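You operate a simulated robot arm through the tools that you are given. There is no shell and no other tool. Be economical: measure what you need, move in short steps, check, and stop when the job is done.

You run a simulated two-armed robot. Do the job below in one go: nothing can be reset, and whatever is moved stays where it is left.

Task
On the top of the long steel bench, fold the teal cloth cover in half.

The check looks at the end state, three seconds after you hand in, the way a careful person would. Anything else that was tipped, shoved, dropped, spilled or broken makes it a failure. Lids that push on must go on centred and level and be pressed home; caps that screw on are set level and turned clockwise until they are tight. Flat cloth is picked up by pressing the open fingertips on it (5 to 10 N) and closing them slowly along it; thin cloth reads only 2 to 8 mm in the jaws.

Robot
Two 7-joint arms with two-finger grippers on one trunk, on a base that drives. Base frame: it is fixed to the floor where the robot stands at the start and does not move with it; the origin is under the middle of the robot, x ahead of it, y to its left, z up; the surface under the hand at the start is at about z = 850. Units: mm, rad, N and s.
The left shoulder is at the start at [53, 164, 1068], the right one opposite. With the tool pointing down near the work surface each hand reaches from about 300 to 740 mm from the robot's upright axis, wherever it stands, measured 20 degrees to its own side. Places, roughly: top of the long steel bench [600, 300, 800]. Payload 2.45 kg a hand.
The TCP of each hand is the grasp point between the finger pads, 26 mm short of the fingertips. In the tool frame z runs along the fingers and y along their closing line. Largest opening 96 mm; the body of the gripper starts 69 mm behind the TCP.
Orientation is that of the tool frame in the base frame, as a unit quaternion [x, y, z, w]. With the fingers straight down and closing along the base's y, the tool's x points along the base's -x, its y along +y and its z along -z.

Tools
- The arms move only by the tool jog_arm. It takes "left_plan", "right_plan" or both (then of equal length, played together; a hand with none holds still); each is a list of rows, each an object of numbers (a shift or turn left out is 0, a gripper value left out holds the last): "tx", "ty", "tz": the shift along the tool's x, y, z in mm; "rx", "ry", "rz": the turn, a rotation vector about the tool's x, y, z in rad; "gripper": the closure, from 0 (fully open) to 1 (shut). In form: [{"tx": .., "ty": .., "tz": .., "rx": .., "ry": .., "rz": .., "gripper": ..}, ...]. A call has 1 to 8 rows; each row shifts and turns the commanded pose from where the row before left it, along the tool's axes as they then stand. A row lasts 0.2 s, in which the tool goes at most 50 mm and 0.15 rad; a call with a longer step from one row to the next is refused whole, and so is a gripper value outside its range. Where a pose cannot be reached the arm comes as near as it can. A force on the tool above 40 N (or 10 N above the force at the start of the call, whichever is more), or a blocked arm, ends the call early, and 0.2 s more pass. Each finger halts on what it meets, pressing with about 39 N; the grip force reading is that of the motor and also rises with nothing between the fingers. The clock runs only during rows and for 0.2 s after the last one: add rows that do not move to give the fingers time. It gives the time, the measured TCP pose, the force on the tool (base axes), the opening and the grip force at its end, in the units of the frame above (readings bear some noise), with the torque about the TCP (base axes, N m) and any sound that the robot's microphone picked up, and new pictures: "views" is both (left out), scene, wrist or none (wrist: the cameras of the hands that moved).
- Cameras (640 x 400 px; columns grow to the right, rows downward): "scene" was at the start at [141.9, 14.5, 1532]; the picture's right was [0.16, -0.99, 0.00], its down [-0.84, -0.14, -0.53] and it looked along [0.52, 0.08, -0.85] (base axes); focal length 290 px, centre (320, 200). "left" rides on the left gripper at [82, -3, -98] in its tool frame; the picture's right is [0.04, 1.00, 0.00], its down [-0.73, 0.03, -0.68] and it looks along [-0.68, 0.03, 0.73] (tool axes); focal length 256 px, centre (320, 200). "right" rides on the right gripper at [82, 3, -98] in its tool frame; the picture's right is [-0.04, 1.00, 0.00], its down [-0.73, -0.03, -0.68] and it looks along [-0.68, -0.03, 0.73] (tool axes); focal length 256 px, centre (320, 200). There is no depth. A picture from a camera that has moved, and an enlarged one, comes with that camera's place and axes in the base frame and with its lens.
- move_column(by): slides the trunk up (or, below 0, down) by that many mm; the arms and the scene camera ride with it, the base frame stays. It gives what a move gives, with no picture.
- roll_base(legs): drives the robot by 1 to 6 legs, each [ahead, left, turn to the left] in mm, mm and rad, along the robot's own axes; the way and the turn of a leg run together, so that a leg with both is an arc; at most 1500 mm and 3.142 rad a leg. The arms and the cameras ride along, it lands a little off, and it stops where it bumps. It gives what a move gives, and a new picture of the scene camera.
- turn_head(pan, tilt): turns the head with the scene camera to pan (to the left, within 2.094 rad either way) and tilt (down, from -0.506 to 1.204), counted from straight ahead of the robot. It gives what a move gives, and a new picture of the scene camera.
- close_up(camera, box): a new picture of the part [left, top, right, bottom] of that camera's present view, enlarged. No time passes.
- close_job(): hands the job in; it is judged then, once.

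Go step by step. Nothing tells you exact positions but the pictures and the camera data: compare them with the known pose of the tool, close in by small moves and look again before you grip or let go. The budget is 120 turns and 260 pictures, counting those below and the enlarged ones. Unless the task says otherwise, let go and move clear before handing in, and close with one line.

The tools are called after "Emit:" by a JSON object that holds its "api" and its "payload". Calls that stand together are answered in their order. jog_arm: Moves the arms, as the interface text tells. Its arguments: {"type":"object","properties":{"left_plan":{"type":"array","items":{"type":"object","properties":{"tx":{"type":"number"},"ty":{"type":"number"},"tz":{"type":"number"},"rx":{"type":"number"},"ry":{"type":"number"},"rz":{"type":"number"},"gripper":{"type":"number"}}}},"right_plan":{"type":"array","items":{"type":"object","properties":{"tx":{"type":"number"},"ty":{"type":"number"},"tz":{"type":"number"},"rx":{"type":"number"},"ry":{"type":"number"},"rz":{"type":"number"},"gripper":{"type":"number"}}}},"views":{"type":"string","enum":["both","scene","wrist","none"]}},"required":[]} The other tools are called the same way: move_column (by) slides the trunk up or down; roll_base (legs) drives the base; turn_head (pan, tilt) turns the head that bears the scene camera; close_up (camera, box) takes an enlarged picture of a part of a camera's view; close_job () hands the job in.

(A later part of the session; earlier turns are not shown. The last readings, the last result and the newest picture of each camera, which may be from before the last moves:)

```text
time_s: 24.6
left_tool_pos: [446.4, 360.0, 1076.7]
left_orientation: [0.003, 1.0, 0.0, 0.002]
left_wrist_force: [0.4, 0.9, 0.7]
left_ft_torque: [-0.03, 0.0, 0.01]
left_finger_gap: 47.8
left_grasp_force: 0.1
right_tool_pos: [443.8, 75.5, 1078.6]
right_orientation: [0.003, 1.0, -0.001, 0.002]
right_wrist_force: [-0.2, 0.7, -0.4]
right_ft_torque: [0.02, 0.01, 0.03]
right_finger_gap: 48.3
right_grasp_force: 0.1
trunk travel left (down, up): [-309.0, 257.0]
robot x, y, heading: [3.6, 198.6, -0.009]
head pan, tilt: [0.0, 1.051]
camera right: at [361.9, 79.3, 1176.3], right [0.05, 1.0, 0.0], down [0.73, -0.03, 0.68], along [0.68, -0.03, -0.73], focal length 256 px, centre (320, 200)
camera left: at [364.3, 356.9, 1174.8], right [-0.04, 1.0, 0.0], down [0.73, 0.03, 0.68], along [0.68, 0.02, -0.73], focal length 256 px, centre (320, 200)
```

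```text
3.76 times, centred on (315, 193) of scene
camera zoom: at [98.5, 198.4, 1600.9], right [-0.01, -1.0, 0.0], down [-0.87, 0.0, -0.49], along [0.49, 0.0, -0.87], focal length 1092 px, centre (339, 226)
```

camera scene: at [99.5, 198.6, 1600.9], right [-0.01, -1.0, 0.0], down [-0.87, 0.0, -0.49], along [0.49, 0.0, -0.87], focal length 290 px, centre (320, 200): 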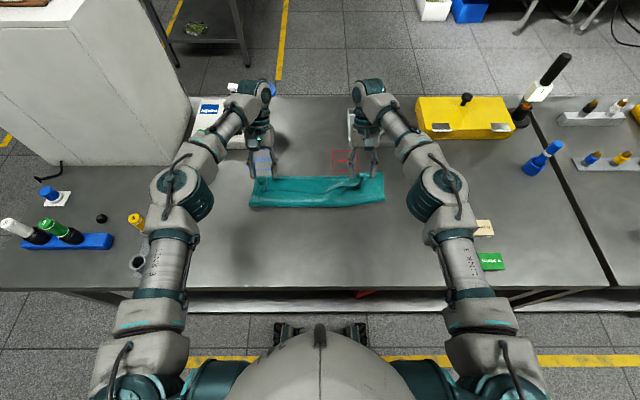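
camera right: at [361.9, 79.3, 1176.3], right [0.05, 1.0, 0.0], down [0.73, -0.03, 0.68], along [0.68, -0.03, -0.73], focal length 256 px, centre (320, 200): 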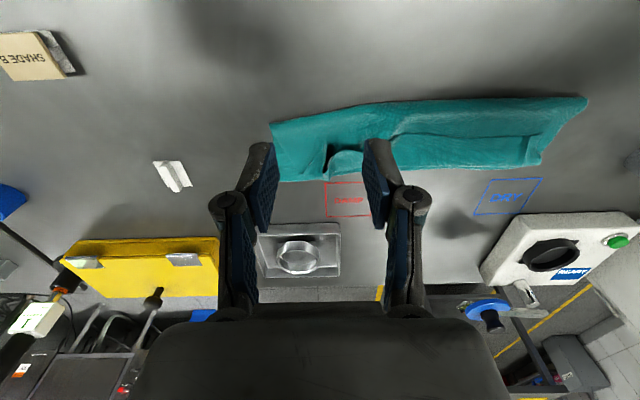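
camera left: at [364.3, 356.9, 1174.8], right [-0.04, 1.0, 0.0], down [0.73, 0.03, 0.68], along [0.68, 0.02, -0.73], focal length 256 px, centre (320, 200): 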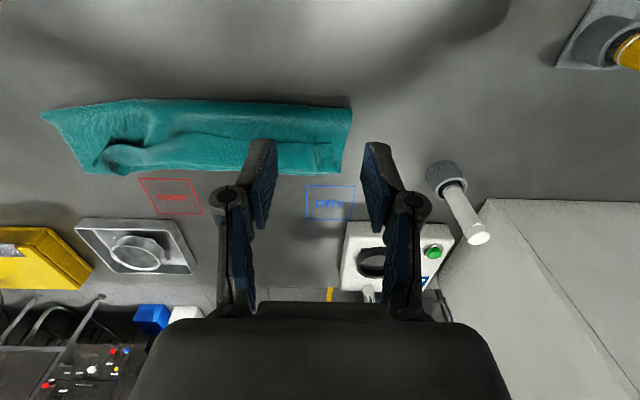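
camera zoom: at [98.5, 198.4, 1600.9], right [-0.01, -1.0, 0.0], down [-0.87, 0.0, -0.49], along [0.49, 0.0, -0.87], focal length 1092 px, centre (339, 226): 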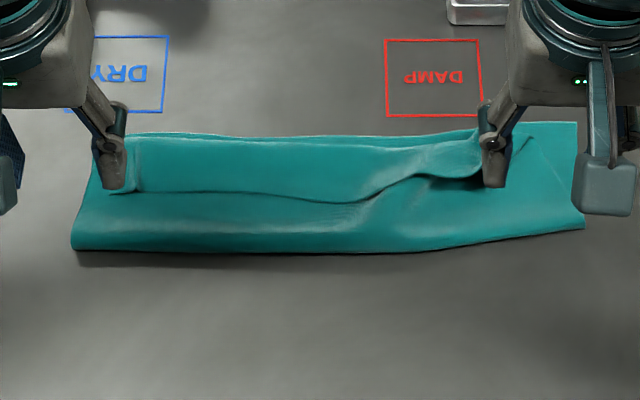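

The fold came out uneven: the fold line is at x≈494, and about 57 mm of the top layer is turned back. I'll re-open it by picking up that turned-back strip, so first I move the hands out of the view.

Emit:
{"api": "jog_arm", "payload": {"left_plan": [{"tx": 40}, {"tx": 40}, {}], "right_plan": [{"tx": 40}, {"tx": 40}, {}], "views": "none"}}

Emit:
{"api": "close_up", "payload": {"camera": "scene", "box": [230, 140, 400, 246]}}

Emit:
{"api": "close_up", "payload": {"camera": "right", "box": [240, 60, 560, 260]}}

```text
time_s: 25.4
left_tool_pos: [366.9, 360.9, 1073.8]
left_orientation: [0.003, 1.0, 0.0, 0.002]
left_wrist_force: [-0.4, 0.6, -0.8]
left_ft_torque: [0.0, 0.0, -0.01]
left_finger_gap: 48.0
left_grasp_force: 0.1
right_tool_pos: [366.8, 78.1, 1076.2]
right_orientation: [0.003, 1.0, 0.0, 0.0]
right_wrist_force: [0.0, -1.1, 0.5]
right_ft_torque: [0.04, 0.01, 0.05]
right_finger_gap: 48.1
right_grasp_force: 0.1
trunk travel left (down, up): [-309.0, 257.0]
robot x, y, heading: [-1.5, 202.9, -0.007]
head pan, tilt: [0.0, 1.051]
```

```text
3.76 times, centred on (315, 193) of scene
camera zoom: at [98.4, 198.8, 1600.9], right [-0.01, -1.0, 0.0], down [-0.87, 0.0, -0.49], along [0.49, 0.0, -0.87], focal length 1092 px, centre (339, 226)
```

zoom: 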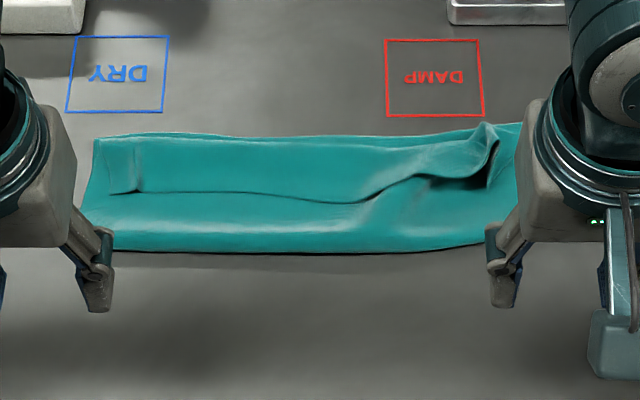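

```text
2.00 times, centred on (400, 160) of right
camera zoom: at [285.5, 80.5, 1174.0], right [0.05, 1.0, 0.0], down [0.73, -0.03, 0.68], along [0.68, -0.03, -0.73], focal length 512 px, centre (160, 280)
```

zoom: 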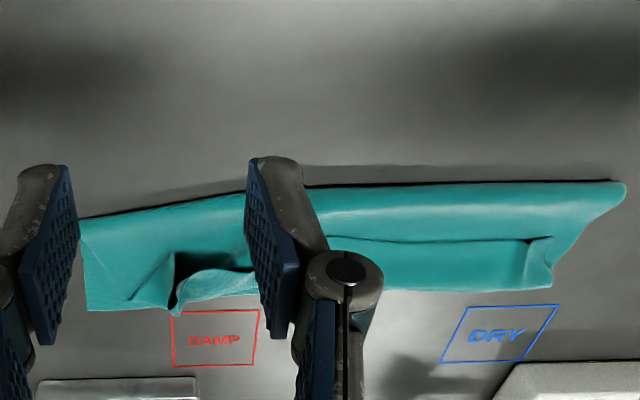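

The strip stands up a little at the right end and lies flat at the left. I go above its free edge, at about x 563, with both hands.

Emit:
{"api": "jog_arm", "payload": {"left_plan": [{"tx": -32.7, "ty": -2, "tz": 26}, {"tx": -32.7, "ty": -2, "tz": 26}, {"tx": -32.7, "ty": -2, "tz": 26}, {"tx": -32.7, "ty": -2, "tz": 26}, {"tx": -32.7, "ty": -2, "tz": 26}, {"tx": -32.7, "ty": -2, "tz": 26}, {}], "right_plan": [{"tx": -33, "ty": 3.7, "tz": 26}, {"tx": -33, "ty": 3.7, "tz": 26}, {"tx": -33, "ty": 3.7, "tz": 26}, {"tx": -33, "ty": 3.7, "tz": 26}, {"tx": -33, "ty": 3.7, "tz": 26}, {"tx": -33, "ty": 3.7, "tz": 26}, {}], "views": "wrist"}}

Emit:
{"api": "close_up", "payload": {"camera": "scene", "box": [230, 120, 400, 226]}}

```text
time_s: 27.0
left_tool_pos: [559.0, 347.0, 918.4]
left_orientation: [0.003, 1.0, 0.0, 0.003]
left_wrist_force: [0.4, 0.4, 0.3]
left_ft_torque: [-0.02, -0.02, 0.0]
left_finger_gap: 48.1
left_grasp_force: 0.1
right_tool_pos: [561.5, 97.1, 920.7]
right_orientation: [0.002, 1.0, -0.001, 0.003]
right_wrist_force: [-0.9, 0.0, -0.2]
right_ft_torque: [-0.01, -0.03, -0.01]
right_finger_gap: 47.9
right_grasp_force: 0.1
trunk travel left (down, up): [-309.0, 257.0]
robot x, y, heading: [2.9, 200.8, -0.002]
head pan, tilt: [0.0, 1.051]
camera right: at [479.9, 101.3, 1018.9], right [0.04, 1.0, 0.0], down [0.73, -0.03, 0.68], along [0.68, -0.03, -0.73], focal length 256 px, centre (320, 200)
camera left: at [478.9, 345.2, 1016.9], right [-0.03, 1.0, 0.0], down [0.73, 0.03, 0.68], along [0.68, 0.02, -0.73], focal length 256 px, centre (320, 200)
```

right: 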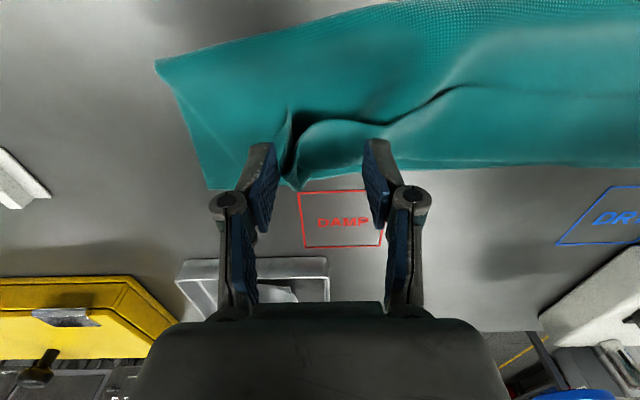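
left: 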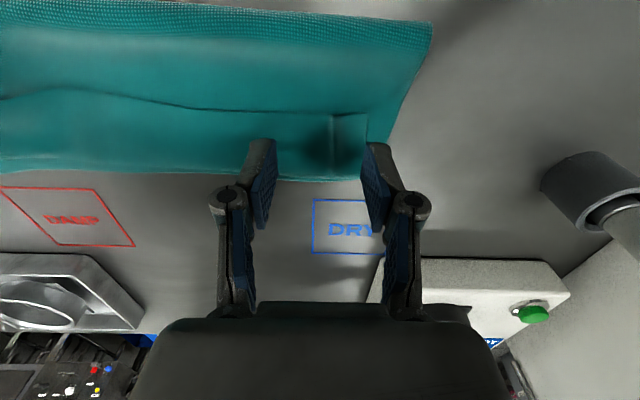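

```text
3.76 times, centred on (315, 173) of scene
camera zoom: at [97.2, 199.0, 1601.2], right [-0.01, -1.0, 0.0], down [-0.87, 0.0, -0.49], along [0.49, 0.0, -0.87], focal length 1092 px, centre (339, 302)
```

zoom: 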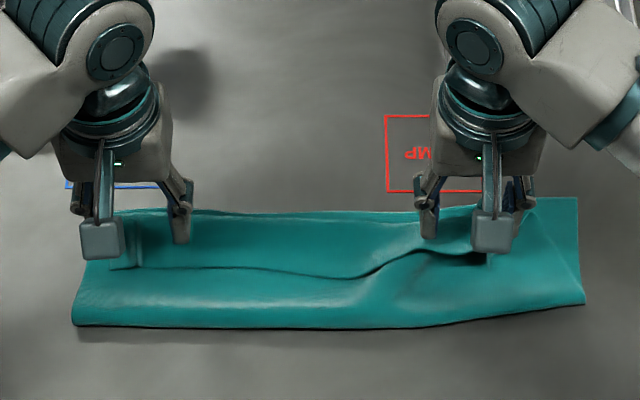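

Emit:
{"api": "jog_arm", "payload": {"left_plan": [{"ty": -8, "tz": 10}, {"tz": 10}, {"tz": 8}, {"tz": 3}, {}], "right_plan": [{"ty": 5, "tz": 10}, {"tz": 10}, {"tz": 8}, {"tz": 3}, {}], "views": "wrist"}}

```text
time_s: 28.2
left_tool_pos: [562.7, 339.7, 887.7]
left_orientation: [0.003, 1.0, 0.0, 0.003]
left_wrist_force: [1.3, -0.7, 0.5]
left_ft_torque: [0.03, -0.01, 0.0]
left_finger_gap: 48.0
left_grasp_force: 0.1
right_tool_pos: [565.6, 102.6, 889.8]
right_orientation: [0.003, 1.0, 0.0, 0.002]
right_wrist_force: [-0.5, -0.2, -0.4]
right_ft_torque: [-0.01, 0.01, -0.01]
right_finger_gap: 48.3
right_grasp_force: 0.0
trunk travel left (down, up): [-309.0, 257.0]
robot x, y, heading: [-1.2, 200.1, -0.006]
head pan, tilt: [0.0, 1.051]
camera right: at [482.4, 106.3, 987.3], right [0.05, 1.0, 0.0], down [0.73, -0.03, 0.68], along [0.68, -0.03, -0.73], focal length 256 px, centre (320, 200)
camera left: at [480.7, 337.5, 985.9], right [-0.03, 1.0, 0.0], down [0.73, 0.03, 0.68], along [0.68, 0.02, -0.73], focal length 256 px, centre (320, 200)
```

right: 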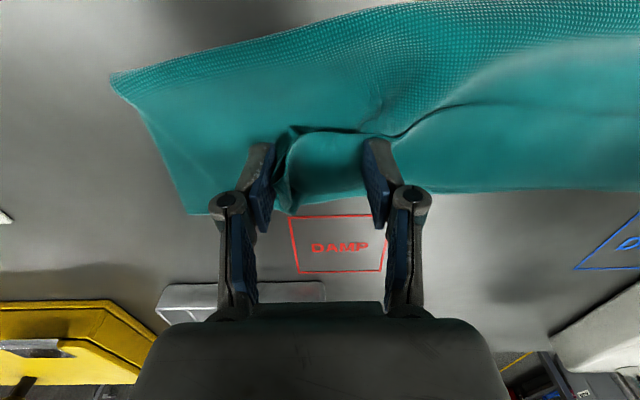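
left: 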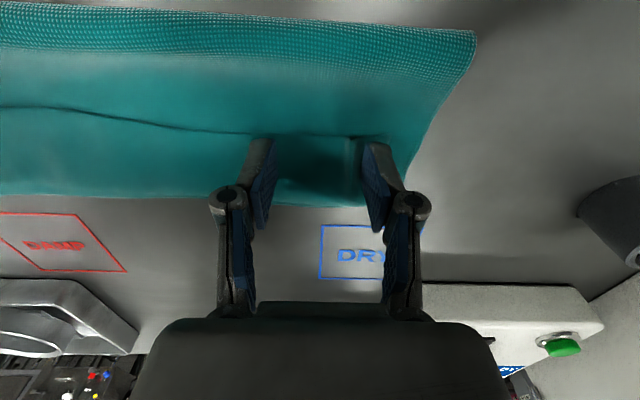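

Emit:
{"api": "jog_arm", "payload": {"left_plan": [{"tz": 2}, {"tz": 2}, {"tz": 1.5}, {"tz": 1}, {}], "right_plan": [{"tz": 2}, {"tz": 2}, {"tz": 1.5}, {"tz": 1}, {}], "views": "none"}}

```text
time_s: 29.4
left_tool_pos: [562.9, 340.0, 881.4]
left_orientation: [0.003, 1.0, 0.001, 0.003]
left_wrist_force: [0.3, -0.3, 0.3]
left_ft_torque: [0.0, -0.02, -0.02]
left_finger_gap: 47.8
left_grasp_force: 0.0
right_tool_pos: [564.5, 101.3, 882.5]
right_orientation: [0.003, 1.0, 0.0, 0.002]
right_wrist_force: [-0.1, 0.4, -0.2]
right_ft_torque: [-0.01, 0.02, 0.0]
right_finger_gap: 48.3
right_grasp_force: 0.2
trunk travel left (down, up): [-309.0, 257.0]
robot x, y, heading: [-3.2, 198.5, -0.006]
head pan, tilt: [0.0, 1.051]
```

Emit:
{"api": "jog_arm", "payload": {"left_plan": [{"tz": 1}, {"tz": 1}, {"tz": 0.7}, {}], "right_plan": [{"tz": 1}, {"tz": 1}, {"tz": 0.7}, {}], "views": "wrist"}}

```text
time_s: 30.4
left_tool_pos: [563.7, 340.0, 878.6]
left_orientation: [0.002, 1.0, 0.0, 0.003]
left_wrist_force: [0.1, 0.3, 0.8]
left_ft_torque: [-0.01, 0.04, 0.0]
left_finger_gap: 48.3
left_grasp_force: 0.3
right_tool_pos: [564.4, 101.4, 881.1]
right_orientation: [0.003, 1.0, 0.0, 0.002]
right_wrist_force: [0.5, 0.4, -0.4]
right_ft_torque: [0.0, -0.04, 0.02]
right_finger_gap: 48.3
right_grasp_force: 0.1
trunk travel left (down, up): [-309.0, 257.0]
robot x, y, heading: [-1.8, 198.6, -0.006]
head pan, tilt: [0.0, 1.051]
camera right: at [482.8, 105.7, 977.6], right [0.05, 1.0, 0.0], down [0.73, -0.03, 0.68], along [0.68, -0.03, -0.73], focal length 256 px, centre (320, 200)
camera left: at [481.8, 336.6, 976.6], right [-0.03, 1.0, 0.0], down [0.73, 0.03, 0.68], along [0.68, 0.02, -0.73], focal length 256 px, centre (320, 200)
```

right: 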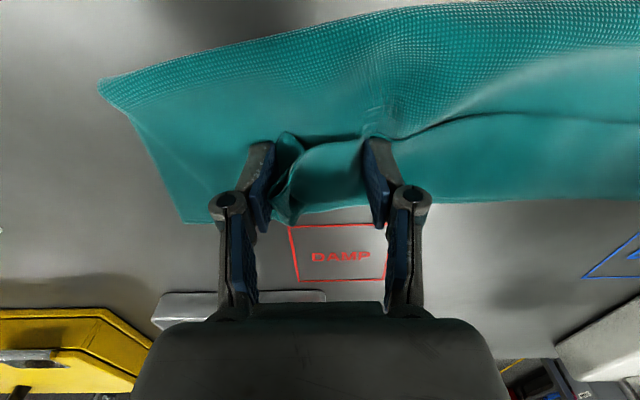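
left: 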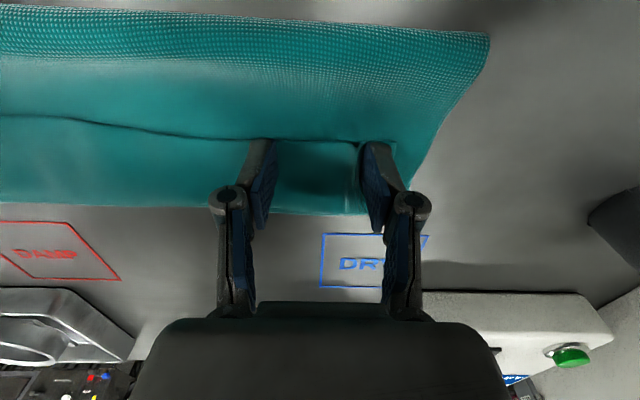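

Emit:
{"api": "jog_arm", "payload": {"left_plan": [{"tz": 1}, {"tz": 0.6}, {}], "right_plan": [{"tz": 0.7}, {"tz": 0.3}, {}], "views": "none"}}

```text
time_s: 31.2
left_tool_pos: [562.2, 340.3, 877.4]
left_orientation: [0.003, 1.0, 0.001, 0.003]
left_wrist_force: [0.7, -0.1, 4.1]
left_ft_torque: [0.02, -0.01, 0.0]
left_finger_gap: 48.2
left_grasp_force: 0.1
right_tool_pos: [565.0, 102.9, 879.0]
right_orientation: [0.003, 1.0, -0.002, 0.001]
right_wrist_force: [-0.5, 0.2, -0.2]
right_ft_torque: [0.0, 0.03, 0.02]
right_finger_gap: 47.9
right_grasp_force: 0.1
trunk travel left (down, up): [-309.0, 257.0]
robot x, y, heading: [-0.0, 200.0, -0.001]
head pan, tilt: [0.0, 1.051]
```

Left presses with 4 N, and the right straddles the standing edge. I close slowly.

Emit:
{"api": "jog_arm", "payload": {"left_plan": [{"gripper": 0.56}, {"gripper": 0.62}, {"gripper": 0.68}, {"gripper": 0.74}, {"gripper": 0.8}, {"gripper": 0.86}, {"gripper": 0.92}, {"gripper": 1.0}], "right_plan": [{"gripper": 0.56}, {"gripper": 0.62}, {"gripper": 0.68}, {"gripper": 0.74}, {"gripper": 0.8}, {"gripper": 0.86}, {"gripper": 0.92}, {"gripper": 1.0}], "views": "none"}}

Emit:
{"api": "jog_arm", "payload": {"left_plan": [{"tz": -8}, {"tz": -12}, {"tz": -15}, {}], "right_plan": [{"tz": -8}, {"tz": -12}, {"tz": -15}, {}], "views": "wrist"}}

Emit:
{"api": "close_up", "payload": {"camera": "scene", "box": [230, 120, 400, 226]}}

```text
time_s: 33.0
left_tool_pos: [561.7, 338.4, 878.7]
left_orientation: [0.003, 1.0, 0.0, 0.004]
left_wrist_force: [-0.9, -5.0, 17.3]
left_ft_torque: [-0.12, 0.04, -0.01]
left_finger_gap: 5.0
left_grasp_force: 34.1
right_tool_pos: [563.3, 101.9, 880.2]
right_orientation: [0.002, 1.0, 0.0, 0.002]
right_wrist_force: [-0.2, 5.3, 3.0]
right_ft_torque: [0.19, 0.02, 0.02]
right_finger_gap: 2.7
right_grasp_force: 31.6
trunk travel left (down, up): [-309.0, 257.0]
robot x, y, heading: [1.4, 197.3, -0.007]
head pan, tilt: [0.0, 1.051]
```

```text
time_s: 34.0
left_tool_pos: [565.0, 338.9, 910.3]
left_orientation: [0.003, 1.0, 0.0, 0.002]
left_wrist_force: [-0.5, -7.1, 0.5]
left_ft_torque: [-0.15, 0.0, -0.02]
left_finger_gap: 4.9
left_grasp_force: 33.5
right_tool_pos: [564.4, 102.7, 916.1]
right_orientation: [0.003, 1.0, -0.001, 0.002]
right_wrist_force: [-0.5, 7.3, -1.1]
right_ft_torque: [0.15, -0.04, 0.01]
right_finger_gap: 3.5
right_grasp_force: 33.0
trunk travel left (down, up): [-309.0, 257.0]
robot x, y, heading: [1.4, 199.4, -0.007]
head pan, tilt: [0.0, 1.051]
camera right: at [482.0, 106.3, 1012.9], right [0.04, 1.0, 0.0], down [0.73, -0.03, 0.68], along [0.68, -0.03, -0.73], focal length 256 px, centre (320, 200)
camera left: at [483.2, 336.8, 1009.2], right [-0.03, 1.0, 0.0], down [0.73, 0.03, 0.68], along [0.68, 0.02, -0.73], focal length 256 px, centre (320, 200)
```

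right: 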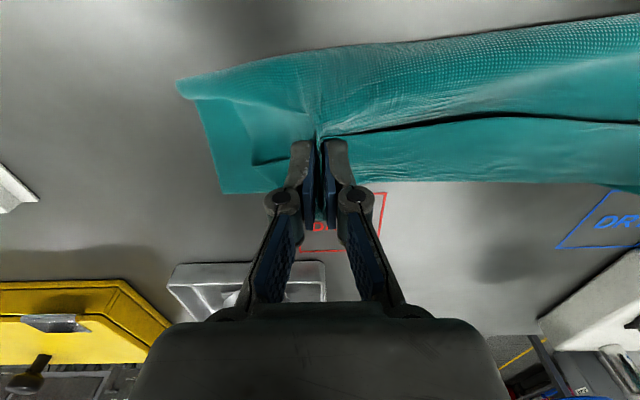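
left: 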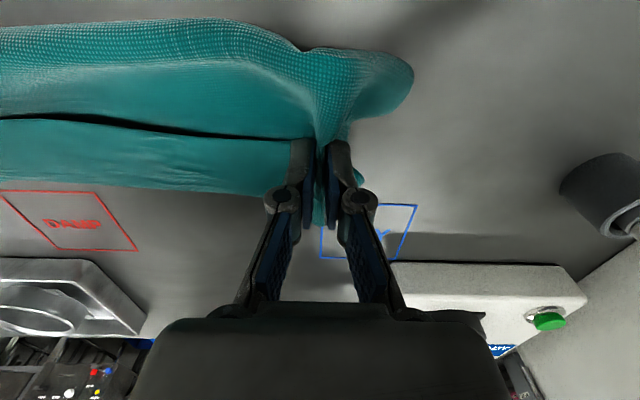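

```text
3.76 times, centred on (315, 173) of scene
camera zoom: at [98.9, 198.7, 1600.9], right [-0.01, -1.0, 0.0], down [-0.87, 0.0, -0.49], along [0.49, 0.0, -0.87], focal length 1092 px, centre (339, 302)
```

zoom: 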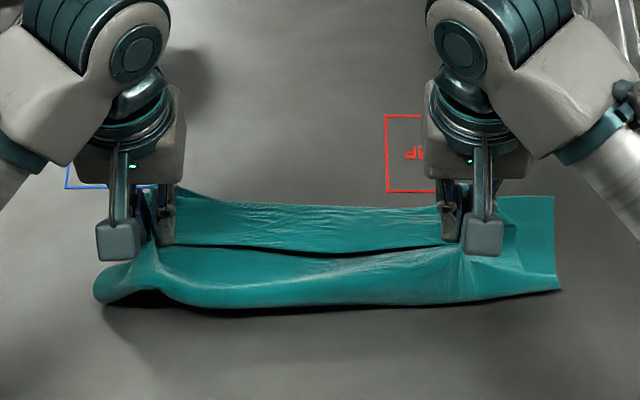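

The right hand holds the strip, but the left picked up all the layers. I set the left side back down and let it go, then peel with the right hand.

Emit:
{"api": "jog_arm", "payload": {"left_plan": [{"tz": 12}, {"tz": 12}, {"tz": 6}, {"gripper": 0.7}, {"gripper": 0.4}, {}, {"tz": -30}, {"tz": -40}], "views": "none"}}

Emit:
{"api": "jog_arm", "payload": {"left_plan": [{"tz": -30}, {"ty": 30}, {"ty": 30}, {"ty": 0}], "right_plan": [{"tx": 10, "tz": -20}, {"tx": 20, "tz": -20}, {"tx": 20, "tz": -15}, {}]}}

```text
time_s: 35.8
left_tool_pos: [563.6, 339.7, 951.4]
left_orientation: [0.004, 1.0, -0.001, 0.002]
left_wrist_force: [-1.2, -0.1, -0.8]
left_ft_torque: [-0.01, -0.04, -0.01]
left_finger_gap: 57.7
left_grasp_force: 0.0
right_tool_pos: [563.9, 102.5, 915.5]
right_orientation: [0.002, 1.0, -0.001, 0.003]
right_wrist_force: [0.1, -0.2, -1.3]
right_ft_torque: [-0.01, 0.02, 0.03]
right_finger_gap: 4.9
right_grasp_force: 36.3
trunk travel left (down, up): [-309.0, 257.0]
robot x, y, heading: [2.1, 198.1, 0.002]
head pan, tilt: [0.0, 1.051]
```

```text
time_s: 36.8
left_tool_pos: [564.8, 400.3, 978.9]
left_orientation: [0.003, 1.0, -0.002, 0.002]
left_wrist_force: [-0.2, 0.0, 0.5]
left_ft_torque: [-0.01, -0.03, 0.0]
left_finger_gap: 57.6
left_grasp_force: 0.0
right_tool_pos: [514.3, 103.8, 973.2]
right_orientation: [0.003, 1.0, -0.002, 0.001]
right_wrist_force: [0.1, 0.1, 1.0]
right_ft_torque: [0.15, 0.0, -0.01]
right_finger_gap: 4.4
right_grasp_force: 37.4
trunk travel left (down, up): [-309.0, 257.0]
robot x, y, heading: [-0.3, 199.7, -0.005]
head pan, tilt: [0.0, 1.051]
camera scene: at [98.5, 200.0, 1601.0], right [-0.01, -1.0, 0.0], down [-0.87, 0.0, -0.49], along [0.49, 0.0, -0.87], focal length 290 px, centre (320, 200)
camera right: at [433.2, 107.7, 1070.4], right [0.05, 1.0, 0.0], down [0.73, -0.03, 0.68], along [0.68, -0.03, -0.73], focal length 256 px, centre (320, 200)
camera left: at [482.8, 397.7, 1077.0], right [-0.03, 1.0, 0.0], down [0.73, 0.03, 0.68], along [0.68, 0.02, -0.73], focal length 256 px, centre (320, 200)
```

scene: 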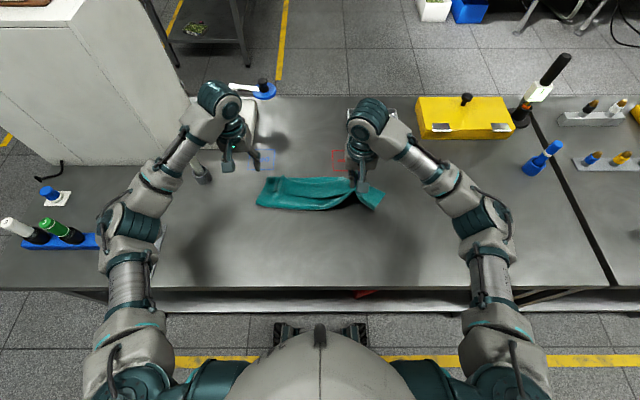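
right: 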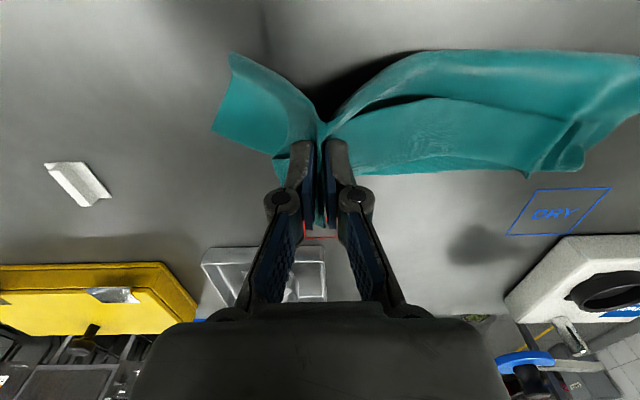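
left: 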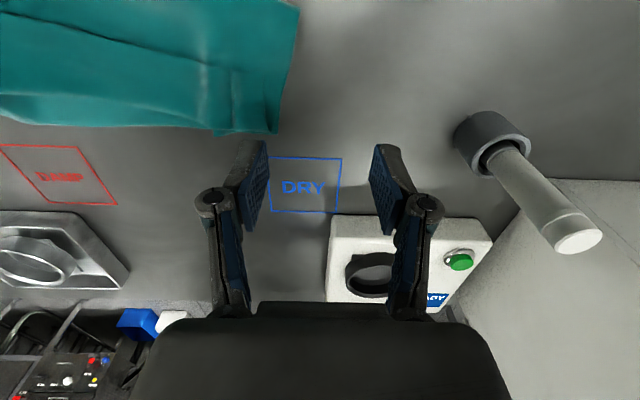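

Emit:
{"api": "close_up", "payload": {"camera": "right", "box": [200, 30, 520, 230]}}

Emit:
{"api": "close_up", "payload": {"camera": "scene", "box": [230, 140, 400, 246]}}

```text
2.00 times, centred on (360, 130) of right
camera zoom: at [433.2, 107.7, 1070.4], right [0.05, 1.0, 0.0], down [0.73, -0.03, 0.68], along [0.68, -0.03, -0.73], focal length 512 px, centre (240, 340)
```

zoom: 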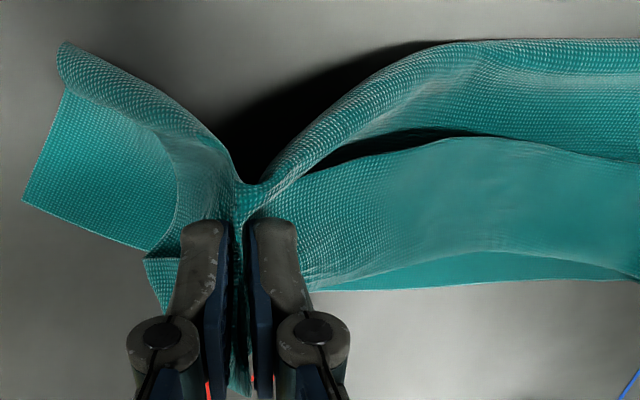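

```text
3.76 times, centred on (315, 193) of scene
camera zoom: at [98.5, 200.0, 1601.0], right [-0.01, -1.0, 0.0], down [-0.87, 0.0, -0.49], along [0.49, 0.0, -0.87], focal length 1092 px, centre (339, 226)
```

zoom: 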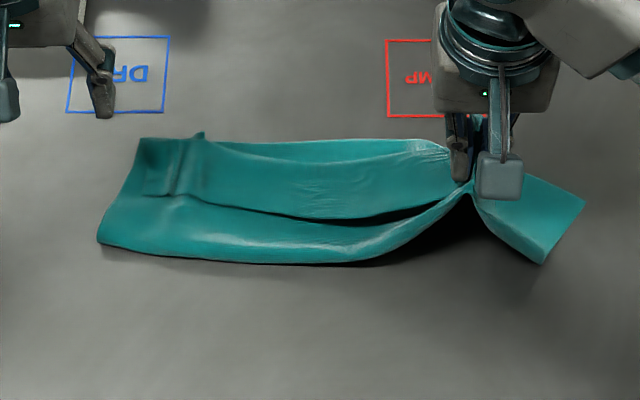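

The right hand also holds several layers, but its lift has opened a gap under the strip's edge in the middle. I turn the left hand 90° so it closes along x and can take just that edge.

Emit:
{"api": "jog_arm", "payload": {"left_plan": [{"ty": -40, "rz": 0.14, "gripper": 0.6}, {"rz": 0.14}, {"rz": 0.14}, {"rz": 0.14}, {"rz": 0.14}, {"rz": 0.14}, {"rz": 0.14}, {"rz": 0.14}], "views": "none"}}

Emit:
{"api": "jog_arm", "payload": {"left_plan": [{"rz": 0.15}, {"rz": 0.15}, {"rz": 0.15}, {}], "views": "wrist"}}

```text
time_s: 38.6
left_tool_pos: [563.2, 360.2, 982.4]
left_orientation: [0.535, 0.845, 0.001, 0.002]
left_wrist_force: [0.0, -0.3, -0.1]
left_ft_torque: [0.01, 0.03, -0.03]
left_finger_gap: 38.4
left_grasp_force: 0.1
right_tool_pos: [515.9, 102.7, 973.2]
right_orientation: [0.002, 1.0, -0.001, 0.002]
right_wrist_force: [0.3, -1.5, -1.4]
right_ft_torque: [-0.2, -0.03, -0.04]
right_finger_gap: 1.4
right_grasp_force: 30.4
trunk travel left (down, up): [-309.0, 257.0]
robot x, y, heading: [1.2, 202.1, -0.004]
head pan, tilt: [0.0, 1.051]
```

```text
time_s: 39.6
left_tool_pos: [562.7, 358.4, 981.9]
left_orientation: [0.709, 0.705, 0.001, 0.002]
left_wrist_force: [0.2, -1.0, 0.5]
left_ft_torque: [0.02, 0.0, 0.0]
left_finger_gap: 38.3
left_grasp_force: 0.1
right_tool_pos: [515.4, 103.2, 973.7]
right_orientation: [0.003, 1.0, -0.001, 0.001]
right_wrist_force: [-0.1, -1.9, 2.2]
right_ft_torque: [0.01, -0.01, 0.0]
right_finger_gap: 2.0
right_grasp_force: 33.4
trunk travel left (down, up): [-309.0, 257.0]
robot x, y, heading: [6.2, 199.8, -0.004]
head pan, tilt: [0.0, 1.051]
camera left: at [560.2, 440.8, 1080.6], right [1.0, 0.03, 0.0], down [0.02, -0.73, 0.68], along [0.03, -0.68, -0.73], focal length 256 px, centre (320, 200)
```

left: 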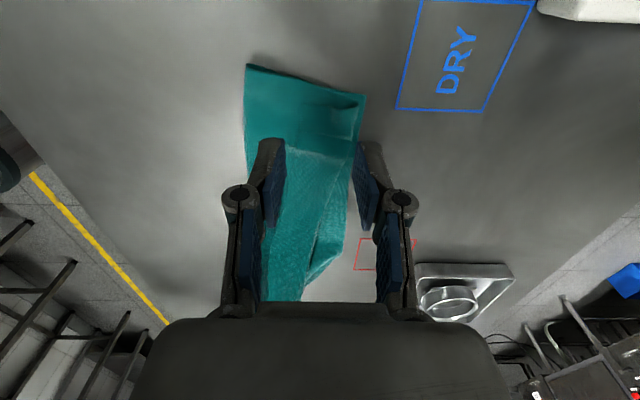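

Emit:
{"api": "jog_arm", "payload": {"left_plan": [{"tx": -36, "ty": -8, "tz": 6}, {"tx": -36, "ty": -8, "tz": 6}, {"tx": -36, "ty": -8, "tz": 6}, {"tx": -30, "ty": -8, "tz": 6}, {}], "views": "wrist"}}

Emit:
{"api": "close_up", "payload": {"camera": "scene", "box": [230, 140, 400, 246]}}

Emit:
{"api": "close_up", "payload": {"camera": "right", "box": [200, 30, 520, 230]}}

```text
time_s: 40.8
left_tool_pos: [532.0, 220.3, 957.7]
left_orientation: [0.709, 0.706, 0.002, 0.003]
left_wrist_force: [-0.8, -1.2, 0.2]
left_ft_torque: [0.03, -0.03, 0.0]
left_finger_gap: 38.4
left_grasp_force: 0.0
right_tool_pos: [514.4, 102.1, 973.3]
right_orientation: [0.003, 1.0, 0.0, 0.001]
right_wrist_force: [0.4, 0.9, -3.3]
right_ft_torque: [0.01, 0.0, 0.0]
right_finger_gap: 3.8
right_grasp_force: 28.4
trunk travel left (down, up): [-309.0, 257.0]
robot x, y, heading: [1.9, 201.6, -0.005]
head pan, tilt: [0.0, 1.051]
camera left: at [527.9, 301.5, 1057.2], right [1.0, 0.04, 0.0], down [0.02, -0.73, 0.68], along [0.03, -0.68, -0.73], focal length 256 px, centre (320, 200)
```

left: 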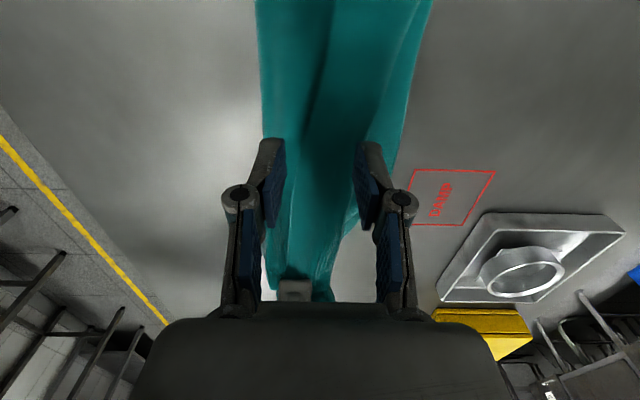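

```text
3.76 times, centred on (315, 193) of scene
camera zoom: at [98.2, 197.2, 1601.0], right [-0.01, -1.0, 0.0], down [-0.87, 0.0, -0.49], along [0.49, 0.0, -0.87], focal length 1092 px, centre (339, 226)
```

zoom: 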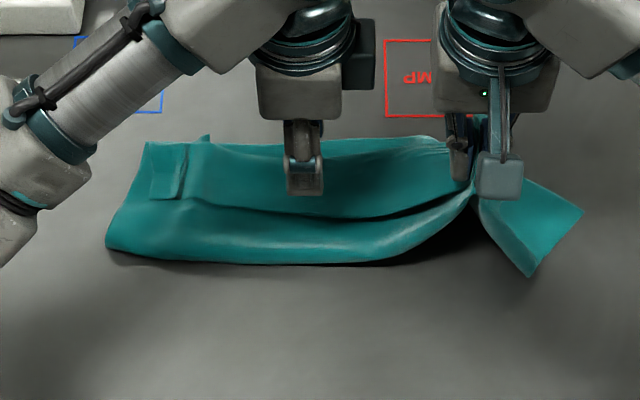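

```text
2.00 times, centred on (360, 130) of right
camera zoom: at [433.1, 105.9, 1070.4], right [0.05, 1.0, 0.0], down [0.73, -0.03, 0.68], along [0.68, -0.03, -0.73], focal length 512 px, centre (240, 340)
```

zoom: 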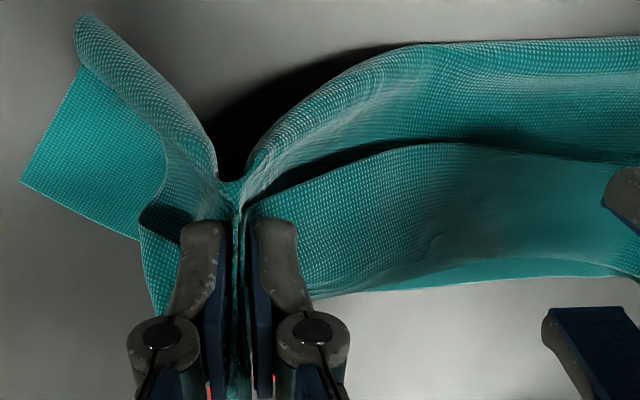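

The strip's free edge is near (520, 180), standing off the layer below. I line the left hand up on it and lower partway.

Emit:
{"api": "jog_arm", "payload": {"left_plan": [{"tx": -20, "tz": 10}, {"tx": -20, "tz": 10}, {"tz": 10}, {"tz": 8}, {}], "views": "wrist"}}

Emit:
{"api": "close_up", "payload": {"camera": "right", "box": [240, 30, 560, 230]}}

Emit:
{"api": "close_up", "payload": {"camera": "scene", "box": [280, 140, 400, 215]}}

```text
time_s: 42.0
left_tool_pos: [530.9, 180.0, 919.8]
left_orientation: [0.71, 0.705, 0.002, 0.002]
left_wrist_force: [-0.2, -0.4, 0.2]
left_ft_torque: [-0.03, -0.01, -0.01]
left_finger_gap: 38.4
left_grasp_force: 0.1
right_tool_pos: [515.2, 103.2, 973.5]
right_orientation: [0.001, 1.0, -0.001, 0.002]
right_wrist_force: [-0.4, -0.3, 1.6]
right_ft_torque: [-0.03, -0.05, -0.04]
right_finger_gap: 1.7
right_grasp_force: 30.3
trunk travel left (down, up): [-309.0, 257.0]
robot x, y, heading: [3.5, 197.1, -0.006]
head pan, tilt: [0.0, 1.051]
camera left: at [527.5, 261.9, 1019.6], right [1.0, 0.04, 0.0], down [0.02, -0.73, 0.68], along [0.03, -0.68, -0.73], focal length 256 px, centre (320, 200)
```

left: 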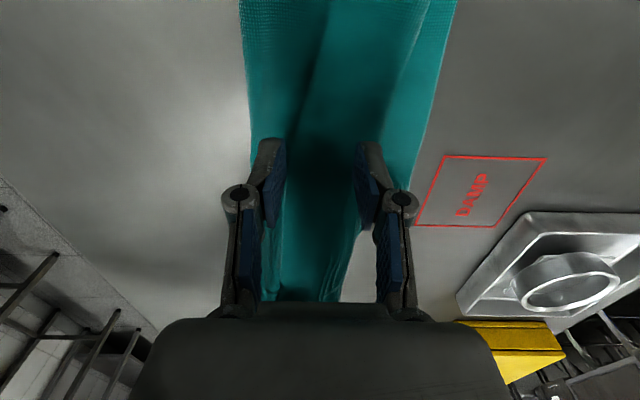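

```text
2.00 times, centred on (400, 130) of right
camera zoom: at [433.1, 106.3, 1070.6], right [0.04, 1.0, 0.0], down [0.73, -0.03, 0.68], along [0.68, -0.03, -0.73], focal length 512 px, centre (160, 340)
```

zoom: 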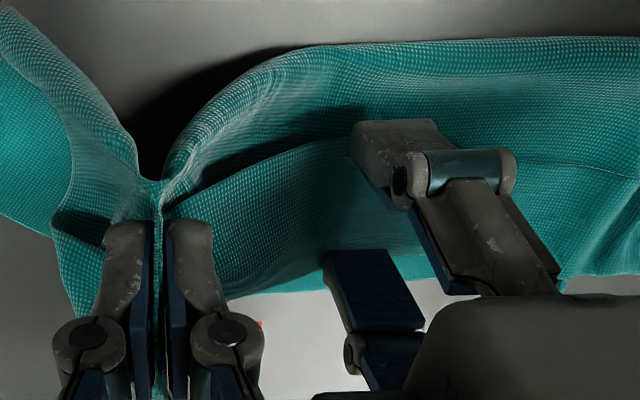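

```text
5.33 times, centred on (340, 178) of scene
camera zoom: at [98.4, 197.3, 1601.0], right [-0.01, -1.0, 0.0], down [-0.87, 0.0, -0.49], along [0.49, 0.0, -0.87], focal length 1548 px, centre (213, 320)
```

zoom: 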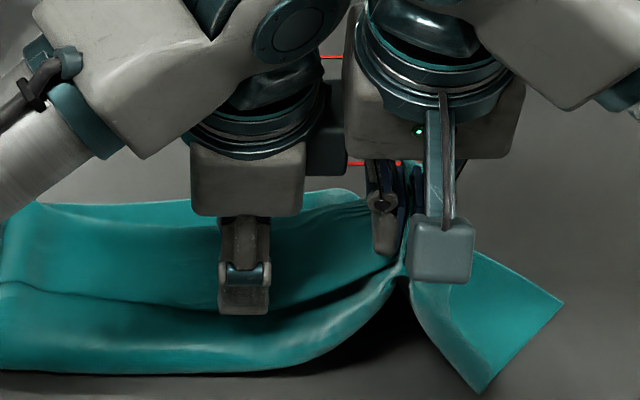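

Emit:
{"api": "jog_arm", "payload": {"left_plan": [{"ty": -7, "tz": 5}, {"tz": 6}, {"tz": 5}, {}], "views": "wrist"}}

Emit:
{"api": "close_up", "payload": {"camera": "right", "box": [320, 50, 520, 175]}}

```text
time_s: 43.0
left_tool_pos: [523.5, 179.5, 904.1]
left_orientation: [0.708, 0.706, 0.002, 0.001]
left_wrist_force: [0.3, -0.2, -0.2]
left_ft_torque: [-0.02, 0.01, 0.01]
left_finger_gap: 38.3
left_grasp_force: 0.1
right_tool_pos: [515.5, 101.9, 973.7]
right_orientation: [0.003, 1.0, 0.0, 0.003]
right_wrist_force: [-0.7, -0.1, -1.1]
right_ft_torque: [-0.07, 0.03, 0.01]
right_finger_gap: 1.8
right_grasp_force: 28.2
trunk travel left (down, up): [-309.0, 257.0]
robot x, y, heading: [0.9, 200.4, -0.001]
head pan, tilt: [0.0, 1.051]
camera left: at [520.7, 261.1, 1003.0], right [1.0, 0.04, 0.01], down [0.02, -0.73, 0.68], along [0.03, -0.68, -0.73], focal length 256 px, centre (320, 200)
```

left: 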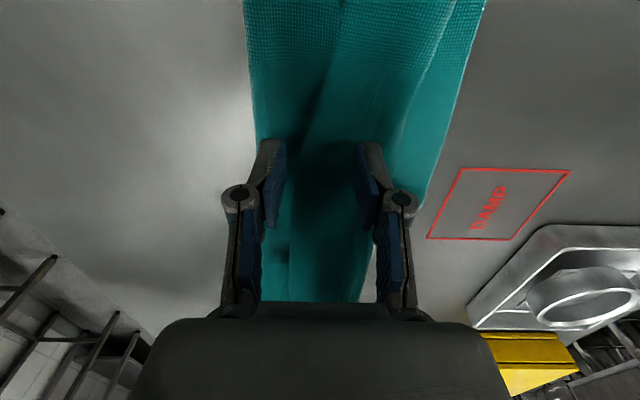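

```text
3.20 times, centred on (420, 112) of right
camera zoom: at [433.2, 105.3, 1070.2], right [0.05, 1.0, 0.0], down [0.73, -0.03, 0.68], along [0.68, -0.03, -0.73], focal length 819 px, centre (0, 480)
```

zoom: 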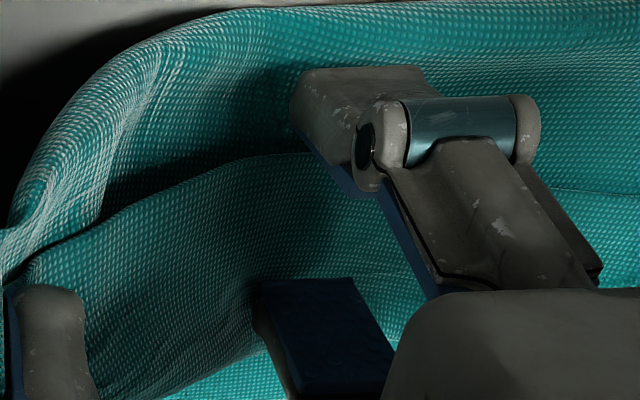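

Emit:
{"api": "jog_arm", "payload": {"left_plan": [{"tz": 4}, {"tz": 4}, {"tz": 2}, {}], "views": "none"}}

Emit:
{"api": "close_up", "payload": {"camera": "left", "box": [220, 50, 420, 175]}}

Emit:
{"api": "close_up", "payload": {"camera": "right", "box": [320, 50, 520, 175]}}

```text
time_s: 44.0
left_tool_pos: [524.2, 180.7, 893.9]
left_orientation: [0.71, 0.705, 0.002, 0.001]
left_wrist_force: [-0.8, -0.5, -0.4]
left_ft_torque: [0.0, -0.02, -0.01]
left_finger_gap: 38.4
left_grasp_force: 0.1
right_tool_pos: [515.2, 101.8, 972.2]
right_orientation: [0.003, 1.0, 0.0, 0.002]
right_wrist_force: [0.4, -1.3, 2.1]
right_ft_torque: [-0.2, -0.01, -0.03]
right_finger_gap: 1.6
right_grasp_force: 28.8
trunk travel left (down, up): [-309.0, 257.0]
robot x, y, heading: [2.7, 196.6, -0.007]
head pan, tilt: [0.0, 1.051]
```

```text
3.20 times, centred on (320, 112) of left
camera zoom: at [520.8, 262.1, 992.4], right [1.0, 0.04, 0.01], down [0.02, -0.73, 0.68], along [0.03, -0.68, -0.73], focal length 819 px, centre (320, 480)
```

zoom: 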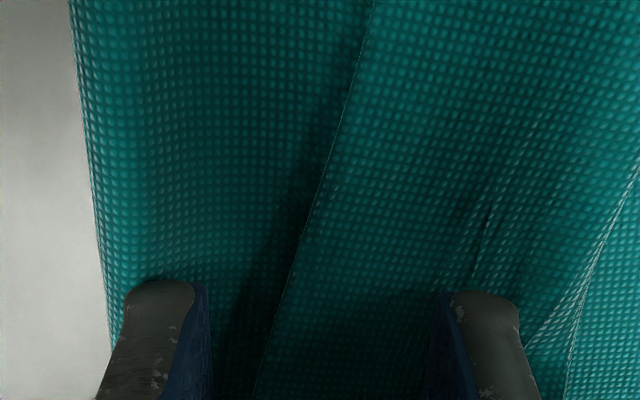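

```text
3.20 times, centred on (420, 112) of right
camera zoom: at [433.1, 105.4, 1070.3], right [0.05, 1.0, 0.0], down [0.73, -0.03, 0.68], along [0.68, -0.03, -0.73], focal length 819 px, centre (0, 480)
```

zoom: 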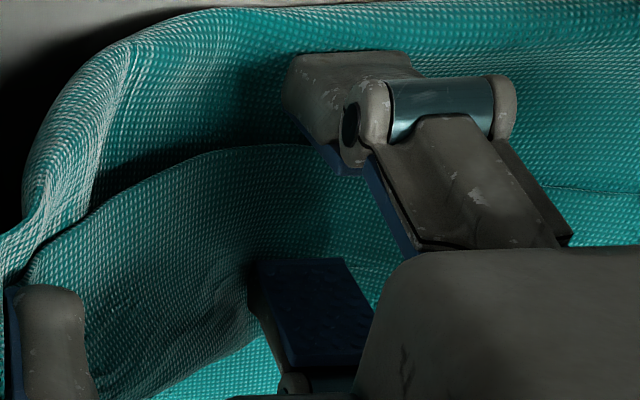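

The strip's edge lies clearly between the fingers. I lower further toward the layer beneath.

Emit:
{"api": "jog_arm", "payload": {"left_plan": [{"tz": 3}, {"tz": 2}, {"tz": 2}, {}], "views": "none"}}

Emit:
{"api": "close_up", "payload": {"camera": "left", "box": [220, 50, 420, 175]}}

```text
time_s: 45.0
left_tool_pos: [524.9, 181.3, 886.7]
left_orientation: [0.708, 0.706, 0.001, 0.002]
left_wrist_force: [-0.5, -0.2, 0.5]
left_ft_torque: [0.01, 0.01, 0.0]
left_finger_gap: 38.1
left_grasp_force: 0.0
right_tool_pos: [515.5, 102.2, 972.4]
right_orientation: [0.003, 1.0, -0.001, 0.001]
right_wrist_force: [-0.2, 0.0, 0.1]
right_ft_torque: [0.05, -0.03, 0.02]
right_finger_gap: 4.1
right_grasp_force: 37.8
trunk travel left (down, up): [-309.0, 257.0]
robot x, y, heading: [2.2, 199.4, -0.01]
head pan, tilt: [0.0, 1.051]
```

```text
3.20 times, centred on (320, 112) of left
camera zoom: at [521.0, 262.5, 985.7], right [1.0, 0.04, 0.0], down [0.02, -0.73, 0.68], along [0.03, -0.68, -0.73], focal length 819 px, centre (320, 480)
```

zoom: 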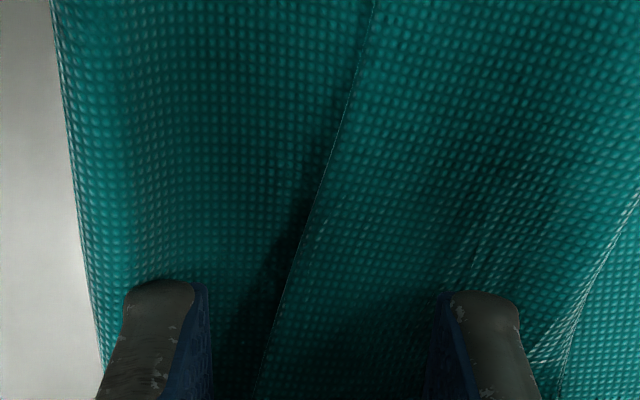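

Emit:
{"api": "jog_arm", "payload": {"left_plan": [{"tz": 2}, {"tz": 1}, {"tz": 1}, {}], "views": "none"}}

```text
time_s: 46.0
left_tool_pos: [523.7, 180.9, 882.8]
left_orientation: [0.708, 0.706, 0.003, 0.002]
left_wrist_force: [0.4, -0.4, -0.3]
left_ft_torque: [0.01, -0.02, 0.0]
left_finger_gap: 38.5
left_grasp_force: 0.0
right_tool_pos: [514.7, 102.8, 972.7]
right_orientation: [0.003, 1.0, 0.0, 0.002]
right_wrist_force: [-0.2, -0.3, -0.1]
right_ft_torque: [0.09, 0.04, -0.01]
right_finger_gap: 4.4
right_grasp_force: 37.9
trunk travel left (down, up): [-309.0, 257.0]
robot x, y, heading: [1.6, 194.8, -0.007]
head pan, tilt: [0.0, 1.051]
```

Emit:
{"api": "jog_arm", "payload": {"left_plan": [{"tz": 1.5, "gripper": 0.65}, {"gripper": 0.7}, {"gripper": 0.75}, {"gripper": 0.8}, {"gripper": 0.85}, {"gripper": 0.92}, {"gripper": 1.0}, {}], "views": "none"}}

Emit:
{"api": "close_up", "payload": {"camera": "left", "box": [220, 50, 420, 175]}}

```text
time_s: 47.8
left_tool_pos: [523.6, 179.6, 881.1]
left_orientation: [0.709, 0.705, 0.001, 0.001]
left_wrist_force: [0.5, -0.5, -0.3]
left_ft_torque: [0.0, -0.01, 0.01]
left_finger_gap: 4.8
left_grasp_force: 30.6
right_tool_pos: [514.9, 102.1, 972.6]
right_orientation: [0.003, 1.0, 0.0, 0.001]
right_wrist_force: [0.5, 1.0, -0.2]
right_ft_torque: [-0.01, 0.01, 0.0]
right_finger_gap: 4.1
right_grasp_force: 37.9
trunk travel left (down, up): [-309.0, 257.0]
robot x, y, heading: [2.9, 201.8, -0.008]
head pan, tilt: [0.0, 1.051]
```

```text
3.20 times, centred on (320, 112) of left
camera zoom: at [520.9, 261.7, 980.8], right [1.0, 0.04, 0.0], down [0.02, -0.73, 0.68], along [0.03, -0.68, -0.73], focal length 819 px, centre (320, 480)
```

zoom: 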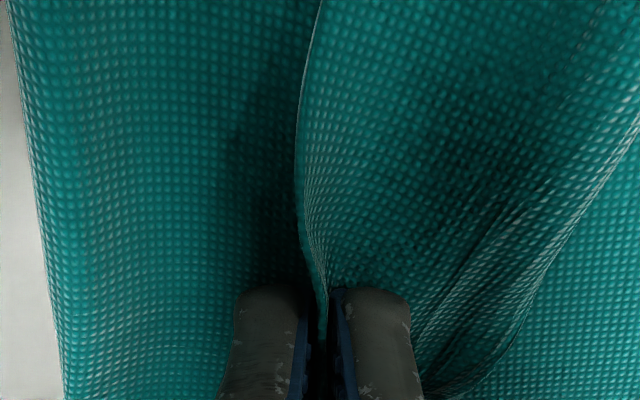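

The left hand now grips only the free edge. I set the right side down and release it.

Emit:
{"api": "jog_arm", "payload": {"right_plan": [{"tx": -15, "tz": 18}, {"tx": -15, "tz": 20}, {"tx": -10, "tz": 22}, {"gripper": 0.8}, {"gripper": 0.6}, {}, {"tz": -30}, {"tz": -45}], "views": "none"}}

Emit:
{"api": "jog_arm", "payload": {"right_plan": [{"tz": -45, "ty": -10}, {"ty": -40}, {"ty": -40}, {}], "left_plan": [{"tz": -20}, {"tz": -20}, {"tz": -15}, {}], "views": "both"}}

```text
time_s: 48.7
left_tool_pos: [521.3, 183.6, 879.5]
left_orientation: [0.706, 0.708, 0.005, -0.001]
left_wrist_force: [-0.8, -0.9, -1.4]
left_ft_torque: [0.09, -0.02, -0.03]
left_finger_gap: 4.8
left_grasp_force: 37.0
right_tool_pos: [550.2, 103.9, 921.4]
right_orientation: [-0.002, 1.0, 0.004, 0.008]
right_wrist_force: [-0.3, 0.1, 1.0]
right_ft_torque: [-0.02, 0.02, -0.01]
right_finger_gap: 19.1
right_grasp_force: 0.1
trunk travel left (down, up): [-309.0, 257.0]
robot x, y, heading: [3.7, 201.1, -0.008]
head pan, tilt: [0.0, 1.051]
stopped in row 4 (right hand): the force on the tool passed its limit at 44 N (the readings are from after the stop); the commanded pose is now the measured one
```

```text
time_s: 49.7
left_tool_pos: [522.0, 180.4, 935.5]
left_orientation: [0.706, 0.708, 0.004, -0.002]
left_wrist_force: [0.7, 0.9, 0.8]
left_ft_torque: [-0.06, 0.06, -0.03]
left_finger_gap: 1.0
left_grasp_force: 30.6
right_tool_pos: [548.2, 11.2, 965.5]
right_orientation: [-0.002, 1.0, 0.004, 0.007]
right_wrist_force: [0.0, 0.0, 0.0]
right_ft_torque: [-0.01, -0.01, -0.02]
right_finger_gap: 19.3
right_grasp_force: 0.0
trunk travel left (down, up): [-309.0, 257.0]
robot x, y, heading: [-1.7, 199.7, -0.005]
head pan, tilt: [0.0, 1.051]
camera scene: at [98.0, 193.8, 1601.0], right [-0.01, -1.0, 0.0], down [-0.87, 0.01, -0.49], along [0.49, 0.0, -0.87], focal length 290 px, centre (320, 200)
camera right: at [464.5, 14.5, 1062.9], right [0.04, 1.0, 0.01], down [0.72, -0.03, 0.69], along [0.69, -0.02, -0.73], focal length 256 px, centre (320, 200)
camera left: at [517.0, 261.6, 1035.6], right [1.0, 0.04, 0.0], down [0.03, -0.74, 0.67], along [0.03, -0.67, -0.74], focal length 256 px, centre (320, 200)
```

scene: 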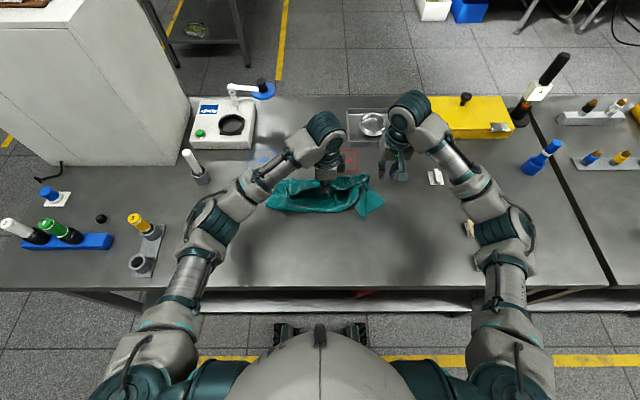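
right: 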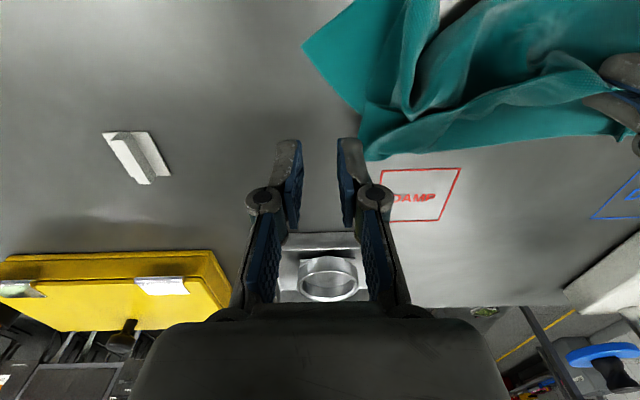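
left: 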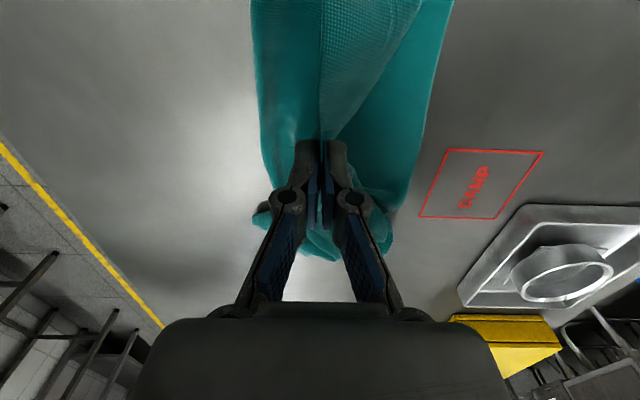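

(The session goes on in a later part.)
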